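You operate a simulated robot arm through the tools that you are given. There is no shell and no other tool.

The job below is to be done with a simulated robot arm. You get a single attempt, and the scene is never put back.

Task
Fill the measuring jug to its line with cold water.
Fine: swing the spout to the middle; turn the tap off; put the jug back. Set down upright: measuring jug.

It is judged by the outcome, as a careful person would: the job done as asked, and still so three seconds after it is handed in. It fails if anything else is knocked over, pushed out of place, dropped, spilled or broken.

Robot
A 6-joint arm with a two-finger parallel gripper, fixed in place. Base frame: the origin is at the foot of the arm, x ahead of it, y to its left, z up. Readings come in mm, rad, newtons and seconds.
With the tool pointing down near the work surface it reaches from about 320 to 700 mm from the base axis. Its first joint turns from -2.897 to 2.897 rad. Payload 4.1 kg.
Tool frame: the origin (TCP) lies between the finger pads and is the grasp point; the fingertips stand 23 mm ahead of it; z points along the fingers, y is the line along which they close. The gripper opens to 94 mm. The fingers are 38 mm wide and 10 mm thick; the gripper's body (54 by 96 mm) begins 39 mm behind the TCP.
Orientation is that of the tool frame in the base frame, as a unit quaternion [x, y, z, w]. With the fingers straight down and closing along the base's y, the tool's x points along the base's -x, its y along +y and its z along -z.

Tools
- The arm moves only by the tool send_rows. Its argument "plan" is a list of rows, each an object of numbers (a shift or turn left out is 0, a gripper value left out holds the last): "x", "y", "z": the shift along the base's x, y, z in mm; "wx", "wy", "wz": the turn, a rotation vector about the base's x, y, z in rad. In form: [{"x": .., "y": .., "z": .., "wx": .., "wy": .., "wz": ..}, ...]. A call has 1 to 20 rows; each row is the pose to reach, as a shift and turn from the pose commanded when the call began. "claw" is the gripper command, from -1 (shut) to 1 (fully open), values between in proportion, set as the call begins (left out, the last holds). A row lasts 0.2 s, in which the tool goes at most 50 mm and 0.15 rad; a call with a longer step from one row to the next is refused whole, and so is a gripper value outside its range. A pose out of reach is approached as far as the arm can. The call stops where the force on the tool passes 70 N (or 10 N more than at its start, if that is more) or the arm is blocked; 0.2 s more then pass. The fingers move at their own pace (about 45 mm/s each) and stop on an object; they squeeze with about 34 N. The grip force told is the motor's: it shows also when the fingers shut on nothing. Time passes only in rows, and 0.2 s behind the last, so rows that repeat a pose let the fingers close. It gives the time, the measured TCP pose, the force on the tool (base axes), the opening and the grip force at its end, in the units of the frame above (readings bear some noise), with the torque about the TCP (base axes, N m) and any sound that the robot's microphone picked up.
- Cameras (640 x 400 px; columns grow to the right, rows downward): "scene" is fixed at [399.6, 647.3, 1756.7]; the picture's right is [-1.00, 0.04, 0.00], its down [0.03, 0.81, -0.58] and it looks along [-0.02, -0.58, -0.81] (base axes); focal length 289 px, centre (320, 200). "wrist" rides on the gripper at [86, 16, -74] in the tool frame; the picture's right is [-0.18, 0.98, 0.00], its down [-0.58, -0.11, -0.81] and it looks along [-0.79, -0.15, 0.59] (tool axes); focal length 243 px, centre (320, 200). There is no depth. A picture from a camera that has moved, and an enlarged one, comes with that camera's place and axes in the base frame and with its lens.
- camera(camera): a new picture of that camera. It takes no simulated time.
- lift_body(by): slides the trunk up (or, below 0, down) by that many mm; the arm rides with it, the base frame stays. It gives what a move gives, with no picture.
- enlarge(camera, box): a new picture of the part [left, top, right, bottom] of that camera's present view, enlarged. It takes no simulated time.
- close_job(): hands the job in; it is judged then, once.

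Places have to be worked out from the pictures, the camera data and where the tool is seen. Open the gripper and draw the arm clear of the work before you hand the job in, unless the task says otherwise.

The tools are called by a JSON object that holds its "name" and its "arguments". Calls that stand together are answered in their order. send_rows: Moves the arm, as the interface text tells. Its arguments: {"type":"object","properties":{"plan":{"type":"array","items":{"type":"object","properties":{"x":{"type":"number"},"y":{"type":"number"},"z":{"type":"number"},"wx":{"type":"number"},"wy":{"type":"number"},"wz":{"type":"number"}}}},"claw":{"type":"number"}},"required":["plan"]} The other tools are called the same way: lift_body (by) slides the trunk up or down; camera (camera) takes a picture; enlarge (camera, box) takes an enlarged picture of a part of a camera's view; close_job () hands the job in.

At the start:

```text
clock: 0.0
ee_pos: [287.0, 79.5, 1353.4]
ee_rot: [0.0, 1.0, 0.0, 0.0]
force: [0.5, 0.5, 0.0]
ft_torque: [0.05, -0.02, -0.02]
width: 93.9
finger_force: 0.0
trunk travel left (down, up): [-525.0, 65.0]
```

scene: 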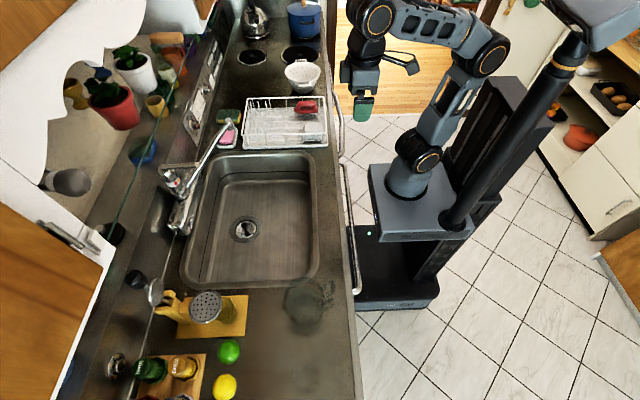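
wrist: 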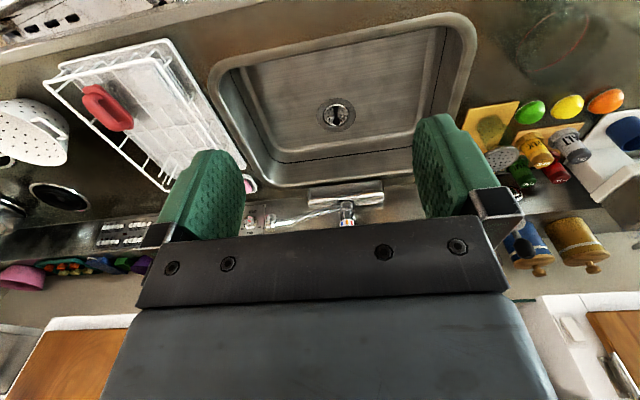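

I start by looking closer at the sink, tap, and the glassy object on the counter to find the jug.

{"name": "enlarge", "arguments": {"camera": "scene", "box": [140, 80, 360, 220]}}

{"name": "enlarge", "arguments": {"camera": "scene", "box": [100, 220, 360, 400]}}

{"name": "enlarge", "arguments": {"camera": "wrist", "box": [440, 0, 640, 130]}}

{"name": "enlarge", "arguments": {"camera": "wrist", "box": [230, 160, 430, 260]}}

```text
2.86 times, centred on (250, 150) of scene
camera zoom: at [399.6, 647.3, 1756.7], right [-1.0, 0.04, 0.0], down [0.03, 0.81, -0.58], along [-0.02, -0.58, -0.81], focal length 827 px, centre (520, 343)
```

zoom: 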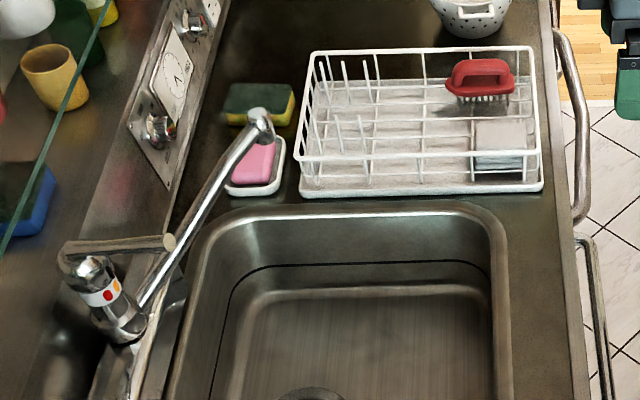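

```text
2.22 times, centred on (230, 310) of scene
camera zoom: at [399.6, 647.3, 1756.7], right [-1.0, 0.04, 0.0], down [0.03, 0.81, -0.58], along [-0.02, -0.58, -0.81], focal length 643 px, centre (520, -44)
```

zoom: 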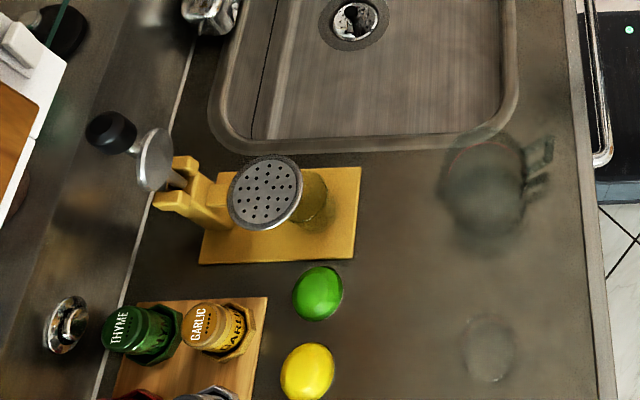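

```text
3.08 times, centred on (540, 65) of wrist
camera zoom: at [200.9, 96.6, 1426.6], right [0.18, 0.98, 0.0], down [0.58, -0.11, 0.81], along [0.79, -0.15, -0.59], focal length 746 px, centre (-357, 615)
```

zoom: 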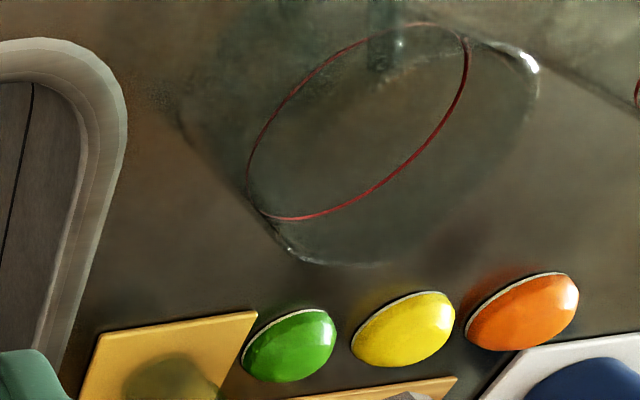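

```text
3.20 times, centred on (330, 210) of wrist
camera zoom: at [200.9, 96.6, 1426.6], right [0.18, 0.98, 0.0], down [0.58, -0.11, 0.81], along [0.79, -0.15, -0.59], focal length 776 px, centre (288, 168)
```

zoom: 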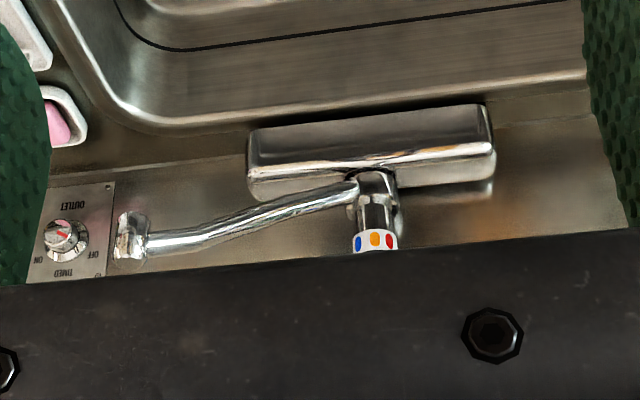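

The jug seems to be the clear glass near (430, 420) on a counter at about z≈900; the tap is near (860, 40) with its spout swung toward -y. I move the wrist camera over to the jug for a better look, staying well above it.

{"name": "send_rows", "arguments": {"plan": [{"y": 40, "z": -20}, {"y": 80, "z": -40}, {"y": 120, "z": -60}, {"y": 160, "z": -80}, {"y": 200, "z": -100}, {"y": 240, "z": -120}, {"y": 280, "z": -140}, {"y": 320, "z": -160}, {"y": 350, "z": -180}, {"y": 365, "z": -200}], "claw": 1}}

```text
clock: 2.2
ee_pos: [287.1, 447.1, 1154.9]
ee_rot: [0.0, 1.0, 0.001, 0.0]
force: [-0.6, 0.1, 0.4]
ft_torque: [-0.02, -0.02, -0.01]
width: 93.9
finger_force: 0.0
trunk travel left (down, up): [-525.0, 65.0]
```

The arm moved freely; I look at the jug from here.

{"name": "camera", "arguments": {"camera": "wrist"}}

{"name": "camera", "arguments": {"camera": "scene"}}

```text
taken
camera wrist: at [201.2, 463.1, 1229.7], right [0.19, 0.98, 0.0], down [0.58, -0.11, 0.81], along [0.79, -0.15, -0.59], focal length 243 px, centre (320, 200)
```

wrist: 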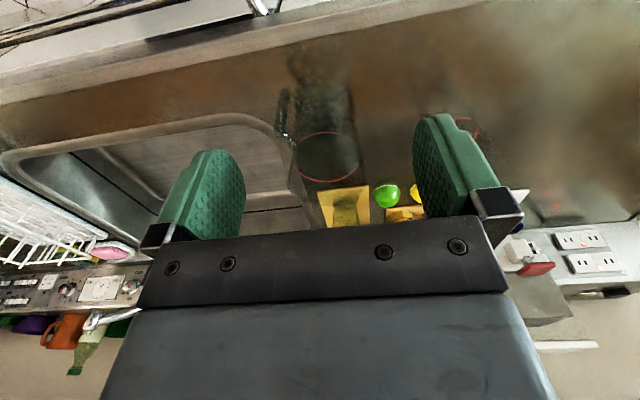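

```text
taken
```

scene: 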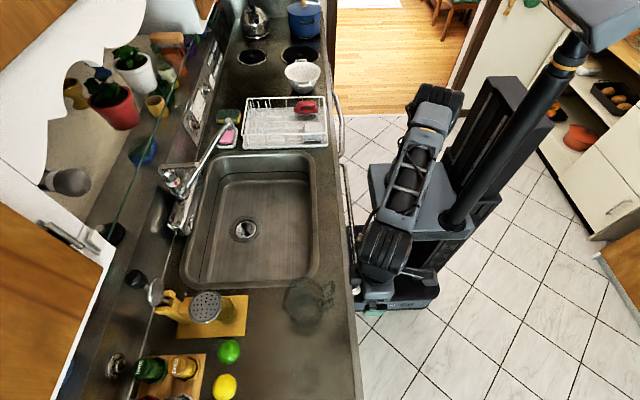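

The red fill line on the glass jug is now visible between the fingers. I enlarge it from both cameras.

{"name": "enlarge", "arguments": {"camera": "wrist", "box": [240, 60, 400, 190]}}

{"name": "enlarge", "arguments": {"camera": "scene", "box": [255, 260, 355, 340]}}

{"name": "enlarge", "arguments": {"camera": "wrist", "box": [390, 60, 640, 210]}}

```text
3.08 times, centred on (320, 125) of wrist
camera zoom: at [201.2, 463.1, 1229.7], right [0.19, 0.98, 0.0], down [0.58, -0.11, 0.81], along [0.79, -0.15, -0.59], focal length 746 px, centre (320, 431)
```

zoom: 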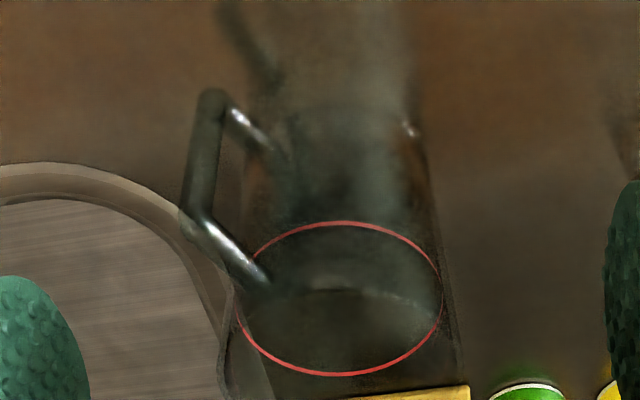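

```text
5.00 times, centred on (305, 300) of scene
camera zoom: at [399.6, 647.3, 1756.7], right [-1.0, 0.04, 0.0], down [0.03, 0.81, -0.58], along [-0.02, -0.58, -0.81], focal length 1447 px, centre (395, -300)
```

zoom: 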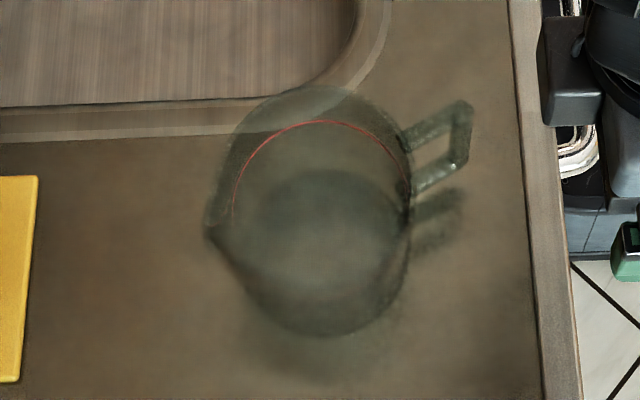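

```text
2.56 times, centred on (515, 135) of wrist
camera zoom: at [201.2, 463.1, 1229.7], right [0.19, 0.98, 0.0], down [0.58, -0.11, 0.81], along [0.79, -0.15, -0.59], focal length 621 px, centre (-179, 366)
```

zoom: 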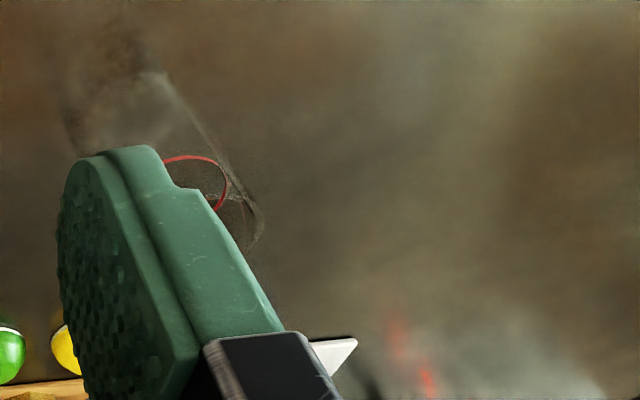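

The jug's axis is near (430, 428), the line about z≈1000, and its handle bar stands at about (354, 389), z 940–1025, pointing back toward the robot. A second glass stands further left. Next I raise up and view the tap close.

{"name": "send_rows", "arguments": {"plan": [{"z": 40}, {"y": -40, "z": 70, "x": 10}, {"y": -80, "z": 90, "x": 30}, {"y": -120, "z": 100, "x": 50}, {"y": -160, "z": 100, "x": 70}, {"y": -200, "z": 100, "x": 90}, {"y": -240, "z": 100, "x": 110}, {"y": -280, "z": 100, "x": 130}, {"y": -320, "z": 100, "x": 150}, {"y": -360, "z": 100, "x": 170}, {"y": -390, "z": 100, "x": 193}]}}

{"name": "camera", "arguments": {"camera": "wrist"}}

{"name": "enlarge", "arguments": {"camera": "wrist", "box": [200, 80, 440, 240]}}

{"name": "camera", "arguments": {"camera": "scene"}}

```text
refused: row 2 steps farther than a row can; nothing moved
```

```text
taken
camera wrist: at [201.2, 463.1, 1229.7], right [0.19, 0.98, 0.0], down [0.58, -0.11, 0.81], along [0.79, -0.15, -0.59], focal length 243 px, centre (320, 200)
```

wrist: 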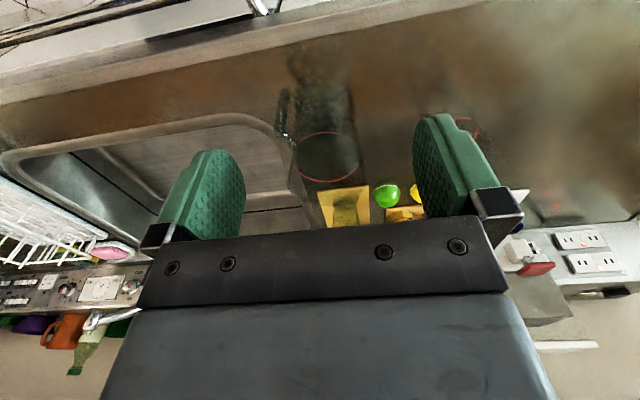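

```text
2.50 times, centred on (320, 160) of wrist
camera zoom: at [201.2, 463.1, 1229.7], right [0.19, 0.98, 0.0], down [0.58, -0.11, 0.81], along [0.79, -0.15, -0.59], focal length 606 px, centre (320, 300)
```

zoom: 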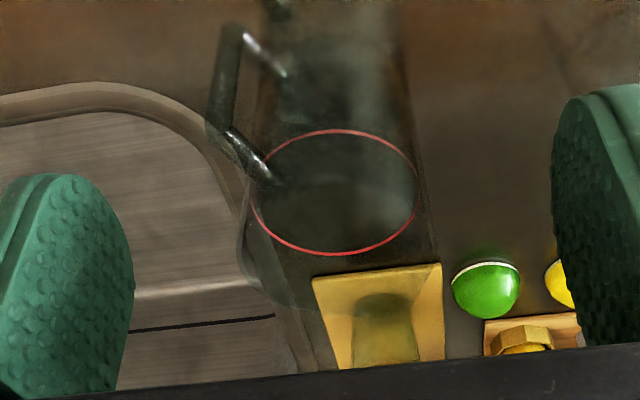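

```text
taken
```

scene: 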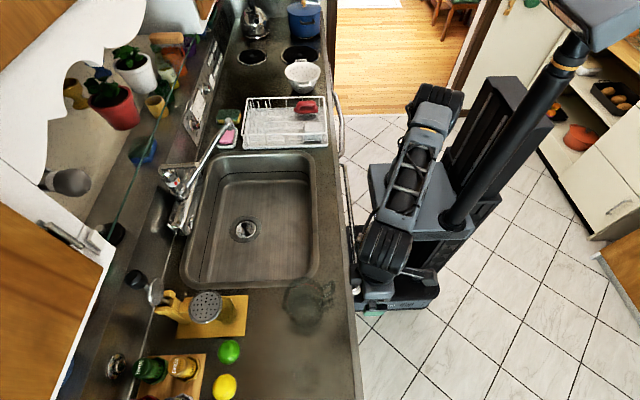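

A step was slightly too long, so nothing moved; I resend with shorter steps.

{"name": "send_rows", "arguments": {"plan": [{"z": 40}, {"y": -35, "z": 65, "x": 10}, {"y": -70, "z": 90, "x": 25}, {"y": -110, "z": 100, "x": 45}, {"y": -150, "z": 100, "x": 65}, {"y": -190, "z": 100, "x": 85}, {"y": -230, "z": 100, "x": 105}, {"y": -270, "z": 100, "x": 125}, {"y": -310, "z": 100, "x": 145}, {"y": -350, "z": 100, "x": 165}, {"y": -385, "z": 100, "x": 190}]}}

{"name": "camera", "arguments": {"camera": "wrist"}}

{"name": "enlarge", "arguments": {"camera": "wrist", "box": [200, 80, 440, 240]}}

{"name": "camera", "arguments": {"camera": "scene"}}

```text
clock: 4.6
ee_pos: [478.1, 57.8, 1254.3]
ee_rot: [0.001, 1.0, 0.0, 0.0]
force: [-0.7, -0.5, -0.5]
ft_torque: [-0.01, 0.04, 0.02]
width: 94.1
finger_force: 0.0
trunk travel left (down, up): [-525.0, 65.0]
```

```text
taken
camera wrist: at [391.5, 74.0, 1327.2], right [0.18, 0.98, 0.0], down [0.58, -0.11, 0.81], along [0.79, -0.15, -0.59], focal length 243 px, centre (320, 200)
```

wrist: 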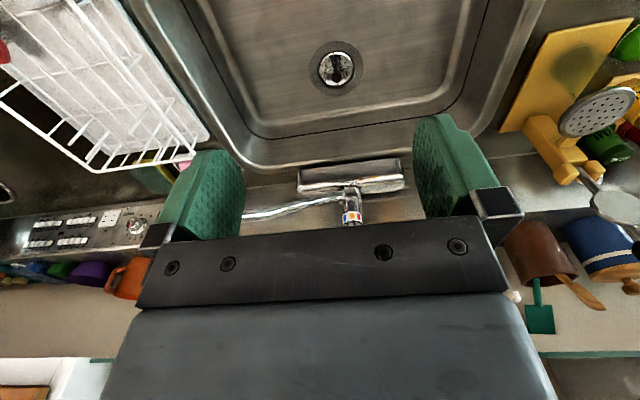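

```text
2.50 times, centred on (320, 160) of wrist
camera zoom: at [391.5, 74.0, 1327.2], right [0.18, 0.98, 0.0], down [0.58, -0.11, 0.81], along [0.79, -0.15, -0.59], focal length 606 px, centre (320, 300)
```

zoom: 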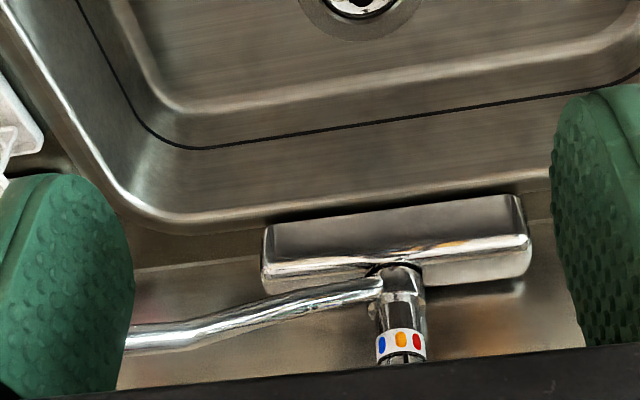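

```text
taken
```

scene: 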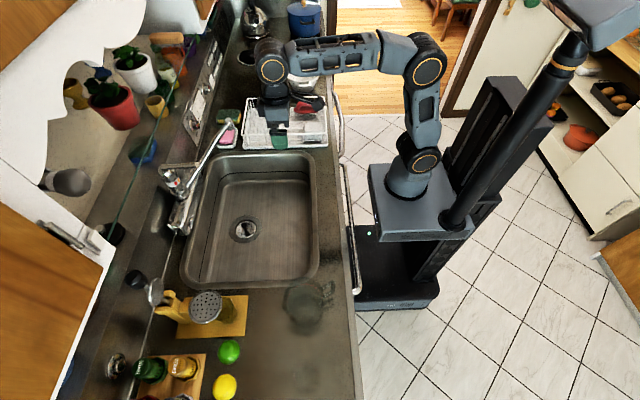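

The tap's column has blue on the -y side and red on the +y side, facing the robot. I tilt the tool up to see the lever and spout.

{"name": "send_rows", "arguments": {"plan": [{"wy": -0.14}, {"wy": -0.28, "x": -15}, {"wy": -0.42, "x": -30}, {"wy": -0.55, "x": -40}, {"wy": -0.55, "x": -40}]}}

{"name": "camera", "arguments": {"camera": "wrist"}}

{"name": "enlarge", "arguments": {"camera": "wrist", "box": [200, 80, 440, 240]}}

```text
clock: 5.8
ee_pos: [436.6, 60.7, 1252.8]
ee_rot: [0.001, 0.962, -0.001, 0.272]
force: [0.2, 0.0, 0.6]
ft_torque: [0.01, 0.03, -0.02]
width: 94.1
finger_force: 0.2
trunk travel left (down, up): [-525.0, 65.0]
```

```text
taken
camera wrist: at [324.7, 78.0, 1270.2], right [0.16, 0.98, 0.1], down [0.07, -0.11, 0.99], along [0.98, -0.15, -0.09], focal length 243 px, centre (320, 200)
```

wrist: 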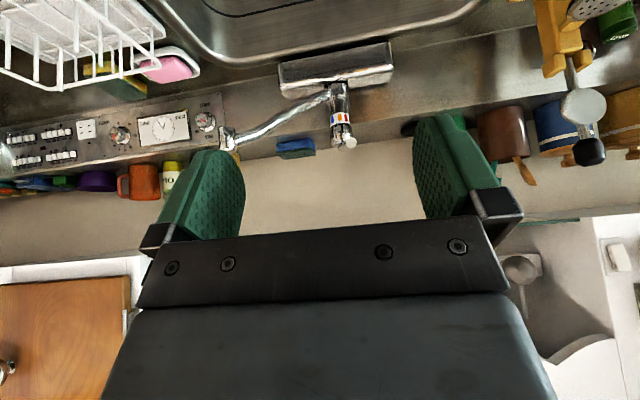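

```text
2.50 times, centred on (320, 160) of wrist
camera zoom: at [324.7, 78.0, 1270.2], right [0.16, 0.98, 0.1], down [0.07, -0.11, 0.99], along [0.98, -0.15, -0.09], focal length 606 px, centre (320, 300)
```

zoom: 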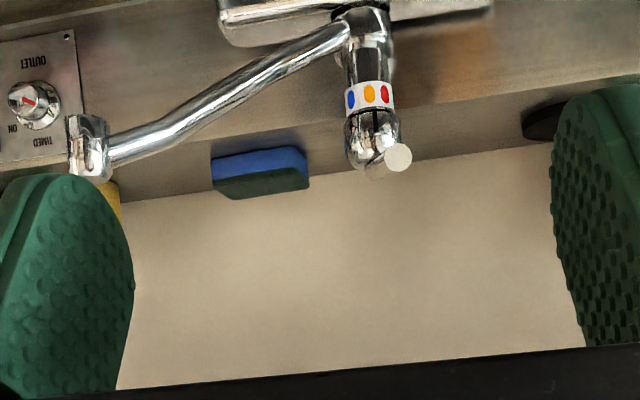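

I zoom in on the lever head in both cameras.

{"name": "enlarge", "arguments": {"camera": "wrist", "box": [300, 70, 380, 160]}}

{"name": "enlarge", "arguments": {"camera": "scene", "box": [145, 110, 255, 240]}}

{"name": "enlarge", "arguments": {"camera": "wrist", "box": [200, 60, 300, 170]}}

```text
4.44 times, centred on (340, 115) of wrist
camera zoom: at [324.7, 78.0, 1270.2], right [0.16, 0.98, 0.1], down [0.07, -0.11, 0.99], along [0.98, -0.15, -0.09], focal length 1078 px, centre (231, 578)
```

zoom: 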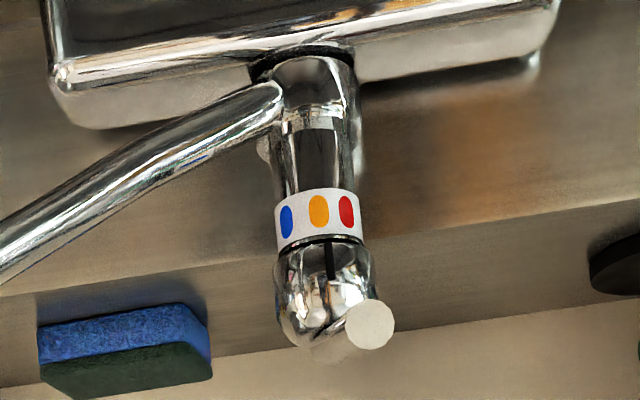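

```text
3.08 times, centred on (200, 175) of scene
camera zoom: at [399.6, 647.3, 1756.7], right [-1.0, 0.04, 0.0], down [0.03, 0.81, -0.58], along [-0.02, -0.58, -0.81], focal length 890 px, centre (689, 277)
```

zoom: 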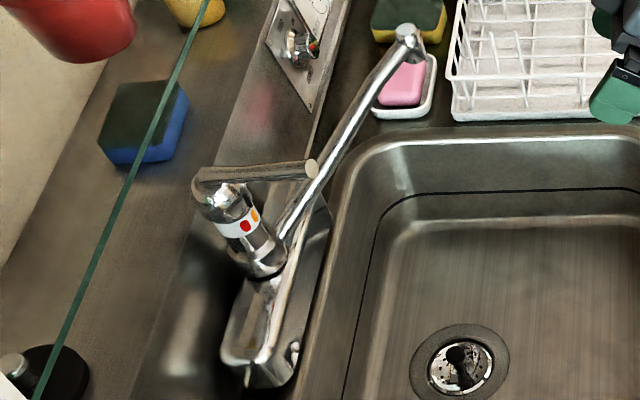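

```text
3.64 times, centred on (250, 115) of wrist
camera zoom: at [324.7, 78.0, 1270.2], right [0.16, 0.98, 0.1], down [0.07, -0.11, 0.99], along [0.98, -0.15, -0.09], focal length 882 px, centre (574, 509)
```

zoom: 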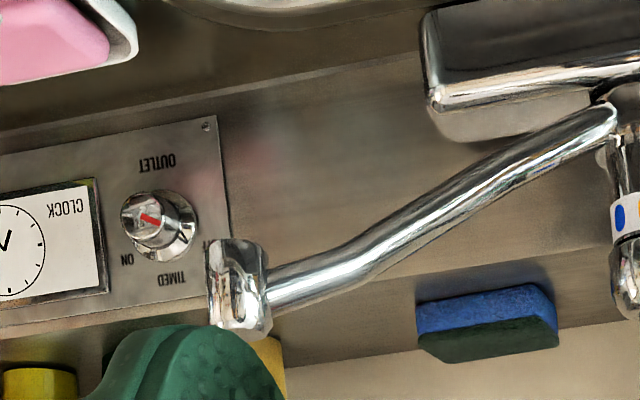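

Lever tip is around (727, 79, 1147) with pivot near (838, 58); spout outlet is about (665, -111, 1110), so about 242 mm reach; swung to the middle it would be near (596, 58). I check the drain flange and sink floor next.

{"name": "enlarge", "arguments": {"camera": "scene", "box": [200, 180, 320, 280]}}

{"name": "enlarge", "arguments": {"camera": "scene", "box": [155, 150, 215, 200]}}

```text
4.00 times, centred on (260, 230) of scene
camera zoom: at [399.6, 647.3, 1756.7], right [-1.0, 0.04, 0.0], down [0.03, 0.81, -0.58], along [-0.02, -0.58, -0.81], focal length 1158 px, centre (560, 80)
```

zoom: 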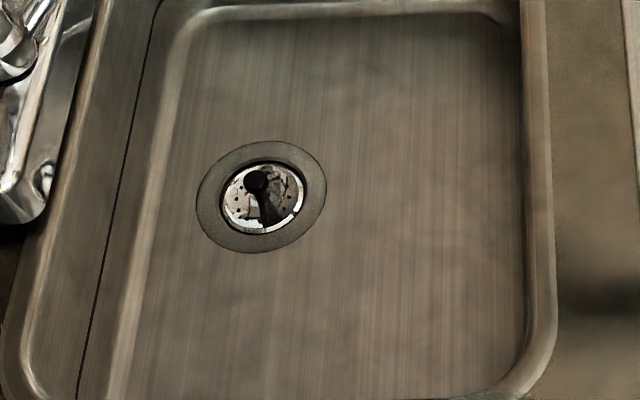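

```text
8.00 times, centred on (185, 175) of scene
camera zoom: at [399.6, 647.3, 1756.7], right [-1.0, 0.04, 0.0], down [0.03, 0.81, -0.58], along [-0.02, -0.58, -0.81], focal length 2315 px, centre (1400, 400)
```

zoom: 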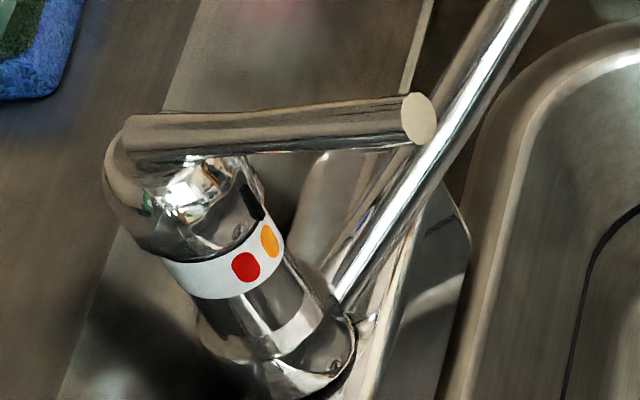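

The drain flange starts at about x=615, so there's flat floor in front of it. I return the tool to vertical over the spout, yawing 45° so the fingers can straddle the spout's end piece.

{"name": "send_rows", "arguments": {"plan": [{"wy": 0.14, "x": 35, "y": -20, "z": 5}, {"wy": 0.28, "x": 70, "y": -40, "z": 5}, {"wy": 0.42, "x": 105, "y": -65, "z": 5}, {"wy": 0.55, "x": 140, "y": -90, "z": 5}, {"wy": 0.55, "x": 160, "y": -115, "z": 5}]}}

{"name": "send_rows", "arguments": {"plan": [{"wz": 0.13, "x": 15, "y": -12}, {"wz": 0.26, "x": 30, "y": -24}, {"wz": 0.39, "x": 45, "y": -36, "z": -15}, {"wz": 0.52, "x": 58, "y": -46, "z": -25}, {"wz": 0.65, "x": 63, "y": -52, "z": -35}, {"wz": 0.785, "x": 66, "y": -54, "z": -45}, {"wz": 0.785, "x": 66, "y": -54, "z": -45}]}}

{"name": "camera", "arguments": {"camera": "wrist"}}

{"name": "camera", "arguments": {"camera": "scene"}}

```text
clock: 7.0
ee_pos: [597.0, -57.9, 1257.2]
ee_rot: [0.001, 1.0, 0.0, -0.001]
force: [0.2, -0.1, -0.6]
ft_torque: [0.0, 0.0, 0.02]
width: 93.9
finger_force: 0.1
trunk travel left (down, up): [-525.0, 65.0]
```

```text
clock: 8.6
ee_pos: [639.7, -104.0, 1200.3]
ee_rot: [-0.383, 0.924, 0.0, 0.001]
force: [-0.5, 0.1, 0.1]
ft_torque: [0.01, -0.01, -0.05]
width: 93.9
finger_force: 0.1
out of reach, approached as far as the arm can: row 2, 3, 4, 5, 6, 7
trunk travel left (down, up): [-525.0, 65.0]
```

```text
taken
camera wrist: at [567.3, -153.8, 1274.6], right [-0.57, 0.82, 0.0], down [0.49, 0.33, 0.81], along [0.67, 0.46, -0.59], focal length 243 px, centre (320, 200)
```

wrist: 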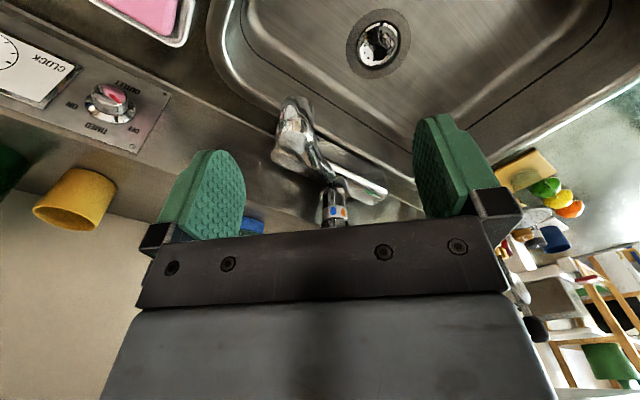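

```text
taken
```

scene: 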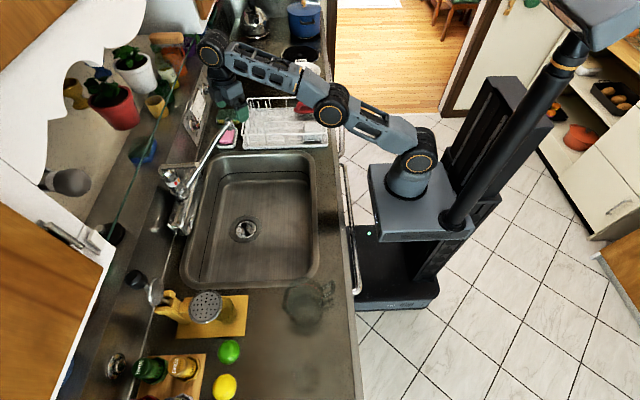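

The vertical tool is just out of reach here, so I tilt it forward about the closing axis to gain reach and look again.

{"name": "send_rows", "arguments": {"plan": [{"x": -15, "y": -5, "z": 5, "wx": 0.1, "wy": -0.1}, {"x": -25, "y": -10, "z": 10, "wx": 0.2, "wy": -0.2}, {"x": -25, "y": -15, "z": 10, "wx": 0.3, "wy": -0.3}, {"x": -25, "y": -15, "z": 10, "wx": 0.4, "wy": -0.4}, {"x": -25, "y": -15, "z": 10, "wx": 0.42, "wy": -0.42}]}}

{"name": "camera", "arguments": {"camera": "wrist"}}

```text
clock: 9.8
ee_pos: [612.2, -119.9, 1210.4]
ee_rot: [-0.365, 0.884, 0.112, 0.271]
force: [0.4, 0.2, 0.7]
ft_torque: [0.03, -0.01, -0.03]
width: 93.9
finger_force: 0.0
trunk travel left (down, up): [-525.0, 65.0]
```

```text
taken
camera wrist: at [521.7, -188.9, 1222.5], right [-0.59, 0.8, 0.1], down [0.1, -0.06, 0.99], along [0.8, 0.59, -0.04], focal length 243 px, centre (320, 200)
```

wrist: 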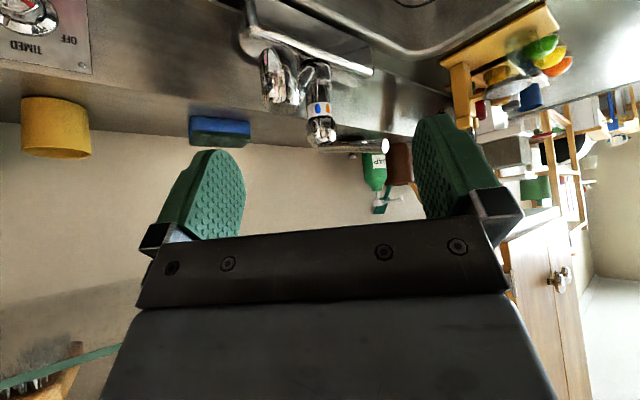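

{"name": "enlarge", "arguments": {"camera": "wrist", "box": [230, 30, 400, 160]}}

```text
3.08 times, centred on (315, 95) of wrist
camera zoom: at [521.7, -188.9, 1222.5], right [-0.59, 0.8, 0.1], down [0.1, -0.06, 0.99], along [0.8, 0.59, -0.04], focal length 746 px, centre (335, 523)
```

zoom: 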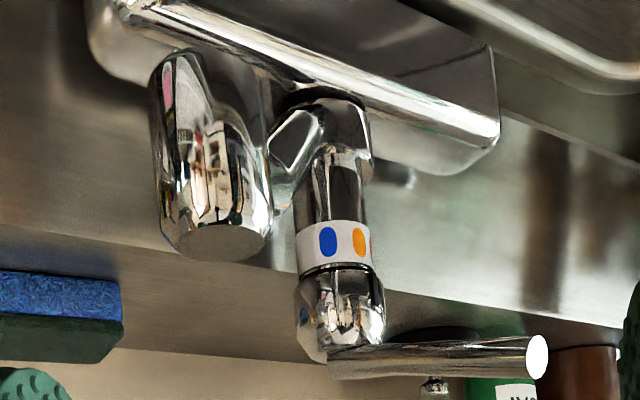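

The end piece is seen end-on and agrees with an axis at about (666, -108), z 1109–1148. I approach along the tool axis so the fingers straddle it.

{"name": "send_rows", "arguments": {"plan": [{"x": 15, "y": -6, "z": -14}, {"x": 30, "y": -12, "z": -27}, {"x": 38, "y": -4, "z": -44}, {"x": 46, "y": 4, "z": -60}, {"x": 54, "y": 12, "z": -77}, {"x": 54, "y": 12, "z": -77}]}}

{"name": "camera", "arguments": {"camera": "wrist"}}

{"name": "enlarge", "arguments": {"camera": "scene", "box": [150, 80, 290, 190]}}

```text
clock: 11.2
ee_pos: [666.8, -108.7, 1134.4]
ee_rot: [-0.365, 0.883, 0.112, 0.271]
force: [0.4, 0.1, 0.2]
ft_torque: [0.01, 0.01, -0.03]
width: 93.9
finger_force: 0.1
trunk travel left (down, up): [-525.0, 65.0]
```

```text
taken
camera wrist: at [576.5, -177.6, 1146.5], right [-0.59, 0.8, 0.1], down [0.1, -0.06, 0.99], along [0.8, 0.59, -0.05], focal length 243 px, centre (320, 200)
```

wrist: 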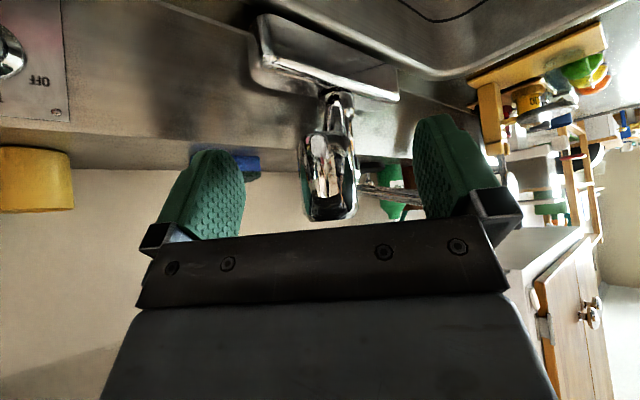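

```text
3.64 times, centred on (220, 135) of scene
camera zoom: at [399.6, 647.3, 1756.7], right [-1.0, 0.04, 0.0], down [0.03, 0.81, -0.58], along [-0.02, -0.58, -0.81], focal length 1052 px, centre (684, 436)
```

zoom: 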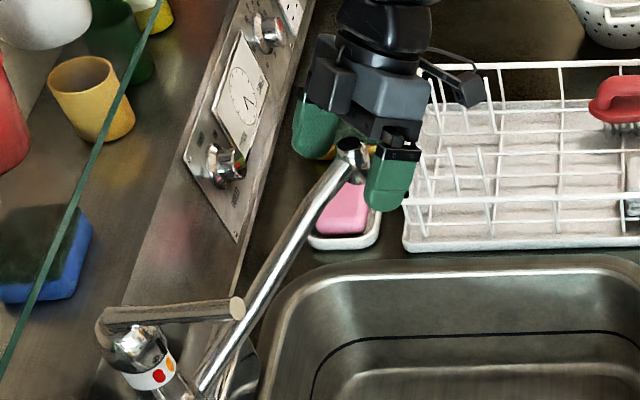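

The end piece sits centred between the pads. I close the gripper on it.

{"name": "send_rows", "arguments": {"plan": [{}, {}, {}, {}, {}, {}], "claw": -1}}

```text
clock: 12.6
ee_pos: [666.6, -109.5, 1136.1]
ee_rot: [-0.366, 0.884, 0.112, 0.269]
force: [0.5, -0.8, -0.4]
ft_torque: [0.03, 0.1, 0.07]
width: 25.8
finger_force: 45.0
trunk travel left (down, up): [-525.0, 65.0]
```

Gripped at 25.8 mm. I swing the spout along its arc about (838, 58), first half, checking forces.

{"name": "send_rows", "arguments": {"plan": [{"x": -10.3, "y": 11.7, "wz": -0.065}, {"x": -20.4, "y": 23.8, "wz": -0.13}, {"x": -37.2, "y": 49.7, "wz": -0.259}, {"x": -50.7, "y": 77.5, "wz": -0.388}, {"x": -50.7, "y": 77.5, "wz": -0.388}]}}

```text
clock: 13.8
ee_pos: [613.8, -29.4, 1134.7]
ee_rot: [-0.188, 0.937, 0.057, 0.287]
force: [-2.8, 0.4, -3.7]
ft_torque: [-0.55, -0.45, 0.37]
width: 26.0
finger_force: 45.3
trunk travel left (down, up): [-525.0, 65.0]
```

Forces are small, so the arc fits; I swing the remainder to the middle.

{"name": "send_rows", "arguments": {"plan": [{"x": -9.7, "y": 29.3, "wz": -0.129}, {"x": -15.5, "y": 59.4, "wz": -0.257}, {"x": -17.5, "y": 90, "wz": -0.385}, {"x": -17.5, "y": 90, "wz": -0.385}]}}

{"name": "camera", "arguments": {"camera": "scene"}}

{"name": "camera", "arguments": {"camera": "wrist"}}

```text
clock: 14.8
ee_pos: [596.6, 59.5, 1134.4]
ee_rot: [-0.006, 0.956, 0.002, 0.295]
force: [-2.9, 1.1, 11.1]
ft_torque: [0.47, 0.33, 0.32]
width: 25.7
finger_force: 45.4
trunk travel left (down, up): [-525.0, 65.0]
```

```text
taken
```

scene: 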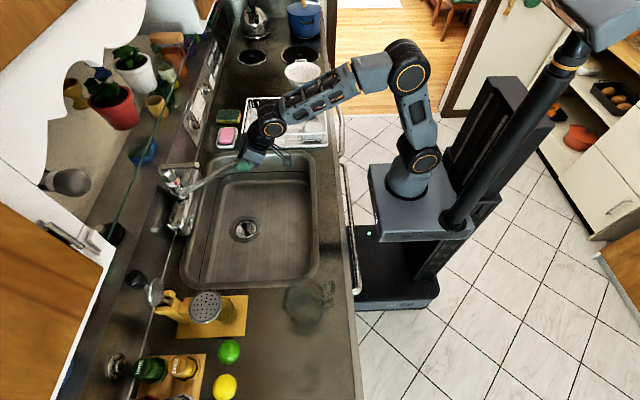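

```text
taken
camera wrist: at [483.8, 73.4, 1146.3], right [0.14, 0.98, 0.1], down [0.03, -0.11, 0.99], along [0.99, -0.14, -0.04], focal length 243 px, centre (320, 200)
```

wrist: 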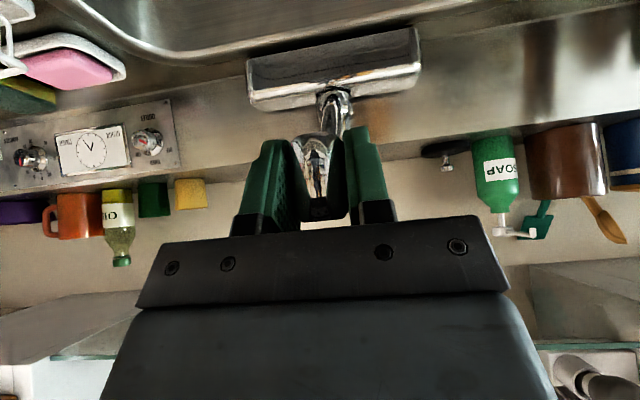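

The spout is now in the middle, outlet at about (597, 59). I open the gripper and back off along the tool axis.

{"name": "send_rows", "arguments": {"plan": [{}, {}, {}, {}, {}], "claw": 1}}

{"name": "send_rows", "arguments": {"plan": [{"x": -11, "z": 16}, {"x": -25, "z": 37}, {"x": -45, "z": 66}, {"x": -62, "z": 91}, {"x": -62, "z": 110}]}}

{"name": "lift_body", "arguments": {"by": 60}}

{"name": "camera", "arguments": {"camera": "wrist"}}

{"name": "enlarge", "arguments": {"camera": "scene", "box": [150, 120, 290, 230]}}

```text
clock: 16.0
ee_pos: [597.8, 56.9, 1134.0]
ee_rot: [-0.005, 0.957, 0.002, 0.292]
force: [-0.3, -0.8, 0.1]
ft_torque: [-0.01, -0.01, 0.0]
width: 94.0
finger_force: 0.1
trunk travel left (down, up): [-525.0, 65.0]
```

```text
clock: 17.2
ee_pos: [536.3, 61.7, 1242.3]
ee_rot: [-0.005, 0.956, 0.001, 0.293]
force: [0.2, -0.3, 0.2]
ft_torque: [-0.03, 0.03, 0.02]
width: 93.7
finger_force: 0.1
trunk travel left (down, up): [-525.0, 65.0]
```

```text
clock: 18.2
ee_pos: [537.5, 61.7, 1303.3]
ee_rot: [-0.005, 0.956, 0.001, 0.292]
force: [0.2, -0.2, 0.1]
ft_torque: [-0.02, -0.02, 0.02]
width: 94.2
finger_force: 0.0
trunk travel left (down, up): [-585.0, 5.0]
```

```text
taken
camera wrist: at [424.3, 77.1, 1315.1], right [0.14, 0.98, 0.1], down [0.03, -0.11, 0.99], along [0.99, -0.14, -0.05], focal length 243 px, centre (320, 200)
```

wrist: 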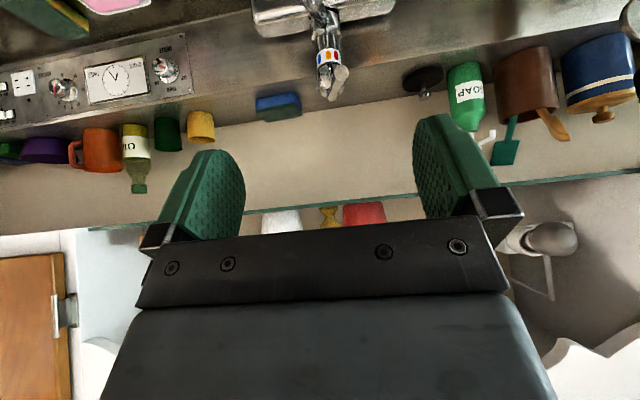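

```text
3.64 times, centred on (220, 175) of scene
camera zoom: at [399.6, 647.3, 1756.7], right [-1.0, 0.04, 0.0], down [0.03, 0.81, -0.58], along [-0.02, -0.58, -0.81], focal length 1052 px, centre (684, 291)
```

zoom: 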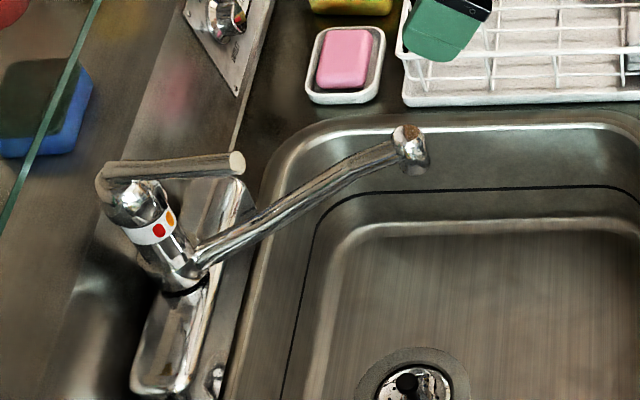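

The spout is clear in the middle. The lever rises from its pivot (~838, 58) to its tip (~727, 80, 1146), closed; a glass shelf edge lies at x≈775, z≈1305, so I stay below and before it. I yaw the tool +0.66 rad and go to a pre-grasp point behind the lever tip.

{"name": "send_rows", "arguments": {"plan": [{"x": 30, "y": -1, "z": -5, "wz": 0.13}, {"x": 60, "y": -3, "z": -15, "wz": 0.26}, {"x": 90, "y": -4, "z": -30, "wz": 0.39}, {"x": 120, "y": -5, "z": -50, "wz": 0.52}, {"x": 145, "y": -6, "z": -70, "wz": 0.66}, {"x": 165, "y": -7, "z": -90, "wz": 0.66}, {"x": 165, "y": -7, "z": -90, "wz": 0.66}]}}

{"name": "camera", "arguments": {"camera": "wrist"}}

{"name": "enlarge", "arguments": {"camera": "scene", "box": [150, 120, 290, 230]}}

```text
clock: 19.8
ee_pos: [702.8, 54.6, 1211.8]
ee_rot: [-0.315, 0.903, 0.096, 0.276]
force: [-0.5, 0.6, 0.0]
ft_torque: [0.01, 0.02, 0.0]
width: 94.0
finger_force: 0.1
trunk travel left (down, up): [-585.0, 5.0]
```

```text
taken
camera wrist: at [604.2, -3.3, 1224.9], right [-0.49, 0.86, 0.1], down [0.09, -0.07, 0.99], along [0.87, 0.5, -0.05], focal length 243 px, centre (320, 200)
```

wrist: 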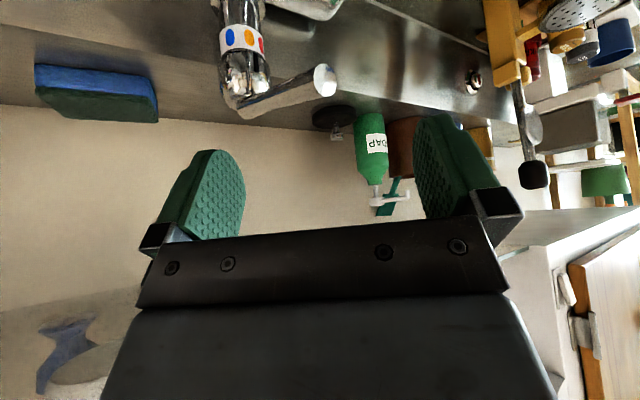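

```text
3.64 times, centred on (220, 175) of scene
camera zoom: at [399.6, 647.3, 1756.7], right [-1.0, 0.04, 0.0], down [0.03, 0.81, -0.58], along [-0.02, -0.58, -0.81], focal length 1052 px, centre (684, 291)
```

zoom: 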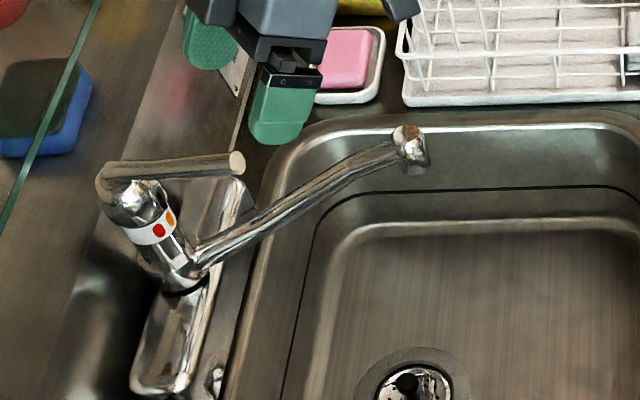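

The lever tip is confirmed near (727, 80, 1144). I descend so the open fingers straddle the rod.

{"name": "send_rows", "arguments": {"plan": [{"x": 10, "y": 3, "z": -16}, {"x": 20, "y": 7, "z": -32}, {"x": 30, "y": 10, "z": -48}, {"x": 40, "y": 13, "z": -63}, {"x": 40, "y": 13, "z": -63}]}}

{"name": "camera", "arguments": {"camera": "wrist"}}

{"name": "enlarge", "arguments": {"camera": "scene", "box": [150, 120, 290, 230]}}

```text
clock: 21.0
ee_pos: [743.2, 68.5, 1151.7]
ee_rot: [-0.316, 0.903, 0.096, 0.276]
force: [-0.3, 0.0, 0.4]
ft_torque: [0.0, -0.02, 0.03]
width: 94.0
finger_force: 0.1
trunk travel left (down, up): [-585.0, 5.0]
```

```text
taken
camera wrist: at [645.1, 11.7, 1163.7], right [-0.49, 0.86, 0.1], down [0.09, -0.07, 0.99], along [0.87, 0.5, -0.05], focal length 243 px, centre (320, 200)
```

wrist: 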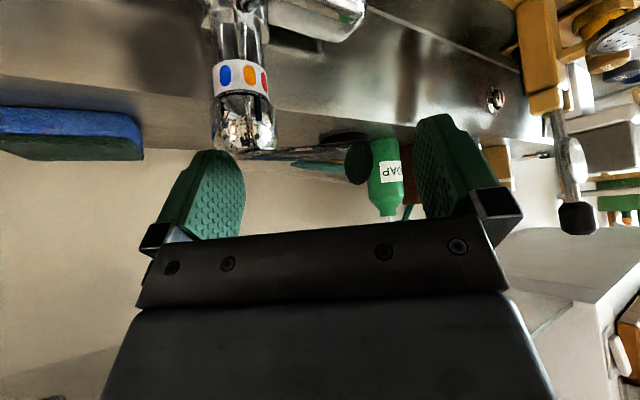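

```text
3.64 times, centred on (220, 175) of scene
camera zoom: at [399.6, 647.3, 1756.7], right [-1.0, 0.04, 0.0], down [0.03, 0.81, -0.58], along [-0.02, -0.58, -0.81], focal length 1052 px, centre (684, 291)
```

zoom: 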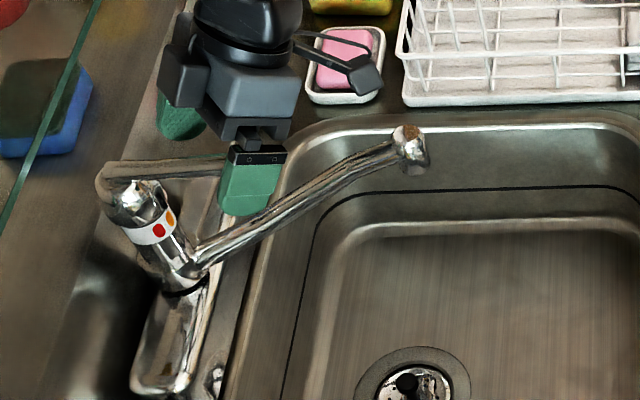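

The rod lies between the fingers. I drag the lever toward -y (blue/cold side) with the +y finger, keeping height constant.

{"name": "send_rows", "arguments": {"plan": [{"x": 4, "y": -15}, {"x": 8, "y": -30}, {"x": 11, "y": -45}, {"x": 15, "y": -60}, {"x": 15, "y": -60}]}}

{"name": "enlarge", "arguments": {"camera": "wrist", "box": [150, 20, 470, 230]}}

{"name": "enlarge", "arguments": {"camera": "scene", "box": [150, 120, 290, 230]}}

```text
clock: 22.2
ee_pos: [758.1, 6.3, 1152.4]
ee_rot: [-0.315, 0.903, 0.096, 0.276]
force: [-0.8, -0.5, 1.1]
ft_torque: [0.0, 0.01, -0.01]
width: 93.8
finger_force: 0.0
trunk travel left (down, up): [-585.0, 5.0]
```

```text
1.90 times, centred on (310, 125) of wrist
camera zoom: at [659.1, -50.8, 1163.9], right [-0.49, 0.86, 0.1], down [0.09, -0.07, 0.99], along [0.87, 0.5, -0.05], focal length 462 px, centre (339, 343)
```

zoom: 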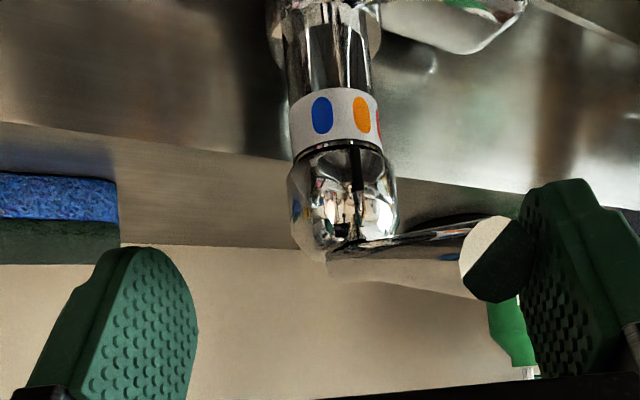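

```text
3.64 times, centred on (220, 175) of scene
camera zoom: at [399.6, 647.3, 1756.7], right [-1.0, 0.04, 0.0], down [0.03, 0.81, -0.58], along [-0.02, -0.58, -0.81], focal length 1052 px, centre (684, 291)
```

zoom: 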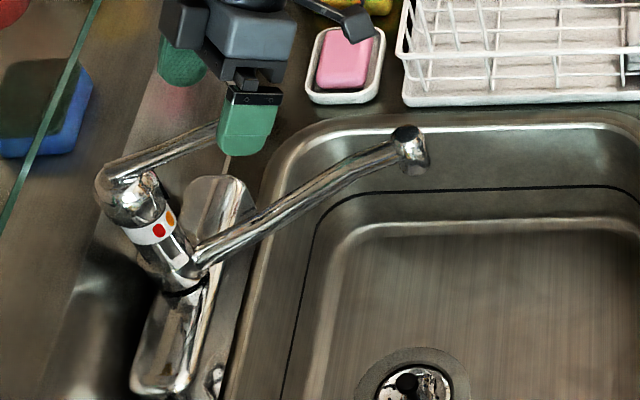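

The lever turned easily; its mark is now at orange and no water runs. I narrow the gripper to about half while continuing to push toward blue.

{"name": "send_rows", "arguments": {"plan": [{}, {"x": -2, "y": -3}, {"x": -3, "y": -6}, {"x": -4, "y": -10}, {"x": -4, "y": -10}], "claw": 0}}

{"name": "enlarge", "arguments": {"camera": "wrist", "box": [150, 20, 470, 230]}}

```text
clock: 23.4
ee_pos: [754.7, -2.1, 1150.1]
ee_rot: [-0.316, 0.903, 0.097, 0.276]
force: [0.0, 0.4, 0.2]
ft_torque: [0.01, -0.04, -0.02]
width: 46.9
finger_force: 0.0
trunk travel left (down, up): [-585.0, 5.0]
```

```text
1.90 times, centred on (310, 125) of wrist
camera zoom: at [654.9, -60.4, 1163.2], right [-0.49, 0.86, 0.1], down [0.09, -0.07, 0.99], along [0.87, 0.5, -0.05], focal length 462 px, centre (339, 343)
```

zoom: 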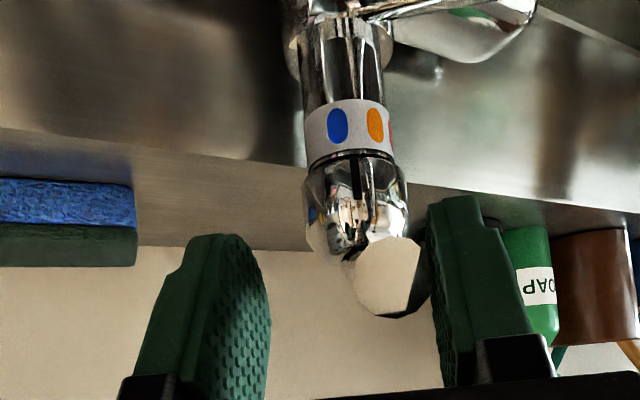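

The mark is halfway between orange and blue. I keep rotating the lever around its pivot to the blue dot.

{"name": "send_rows", "arguments": {"plan": [{"x": 4, "y": -8, "wz": 0.04}, {"x": 8, "y": -15, "wz": 0.08}, {"x": 11, "y": -22, "wz": 0.12}, {"x": 14.5, "y": -29, "wz": 0.15}, {"x": 14.5, "y": -29, "wz": 0.15}]}}

{"name": "enlarge", "arguments": {"camera": "wrist", "box": [150, 20, 470, 230]}}

{"name": "enlarge", "arguments": {"camera": "scene", "box": [150, 120, 290, 230]}}

```text
clock: 24.6
ee_pos: [756.1, -30.0, 1147.4]
ee_rot: [-0.382, 0.876, 0.117, 0.269]
force: [-0.6, 0.0, 0.1]
ft_torque: [-0.03, 0.03, -0.02]
width: 46.9
finger_force: 0.0
out of reach, approached as far as the arm can: row 3, 4, 5
trunk travel left (down, up): [-585.0, 5.0]
```

```text
1.90 times, centred on (310, 125) of wrist
camera zoom: at [668.0, -102.5, 1159.5], right [-0.62, 0.78, 0.1], down [0.1, -0.05, 0.99], along [0.78, 0.62, -0.05], focal length 462 px, centre (339, 343)
```

zoom: 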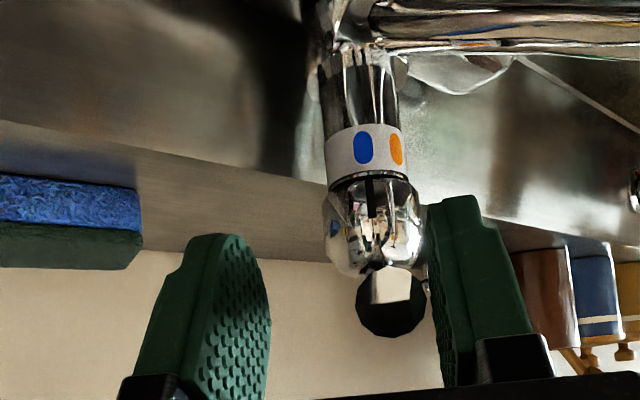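

```text
3.64 times, centred on (220, 175) of scene
camera zoom: at [399.6, 647.3, 1756.7], right [-1.0, 0.04, 0.0], down [0.03, 0.81, -0.58], along [-0.02, -0.58, -0.81], focal length 1052 px, centre (684, 291)
```

zoom: 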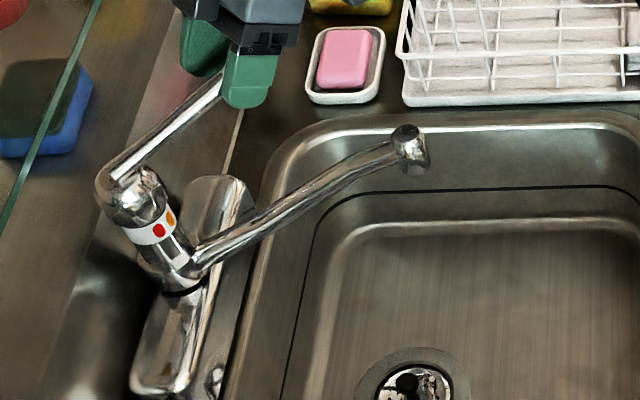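

The mark is nearly at blue, but reach ended; I tilt the tool a bit more for reach and push the last degrees.

{"name": "send_rows", "arguments": {"plan": [{"wx": 0.09, "wy": -0.085}, {"wx": 0.18, "wy": -0.17}, {"wx": 0.18, "wy": -0.17, "x": 5, "y": -4}, {"wx": 0.18, "wy": -0.17, "x": 10, "y": -8}, {"wx": 0.18, "wy": -0.17, "x": 14, "y": -12}, {"wx": 0.18, "wy": -0.17, "x": 14, "y": -12}]}}

{"name": "enlarge", "arguments": {"camera": "wrist", "box": [150, 20, 470, 230]}}

{"name": "enlarge", "arguments": {"camera": "scene", "box": [150, 120, 290, 230]}}

```text
clock: 26.0
ee_pos: [768.8, -39.1, 1148.4]
ee_rot: [-0.367, 0.836, 0.164, 0.375]
force: [-23.6, 18.6, -2.0]
ft_torque: [-0.2, 0.18, 0.28]
width: 60.6
finger_force: 15.4
trunk travel left (down, up): [-585.0, 5.0]
```

```text
1.90 times, centred on (310, 125) of wrist
camera zoom: at [680.4, -110.3, 1133.4], right [-0.64, 0.76, 0.14], down [-0.07, -0.23, 0.97], along [0.77, 0.61, 0.2], focal length 462 px, centre (339, 343)
```

zoom: 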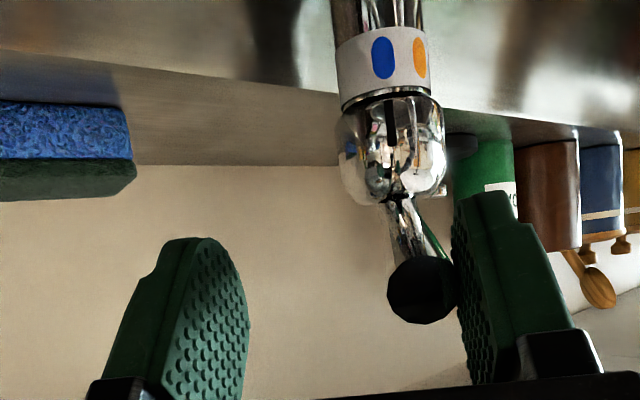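

```text
3.64 times, centred on (220, 175) of scene
camera zoom: at [399.6, 647.3, 1756.7], right [-1.0, 0.04, 0.0], down [0.03, 0.81, -0.58], along [-0.02, -0.58, -0.81], focal length 1052 px, centre (684, 291)
```

zoom: 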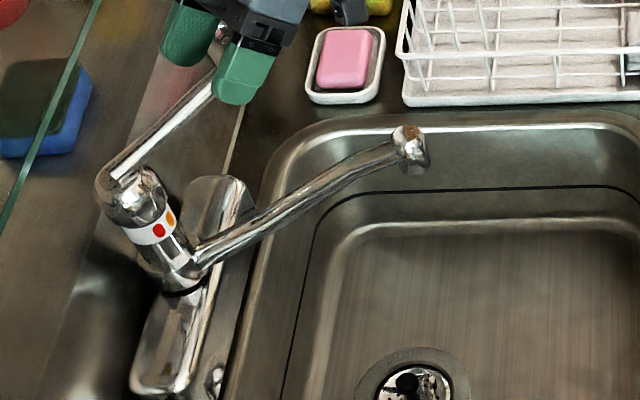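

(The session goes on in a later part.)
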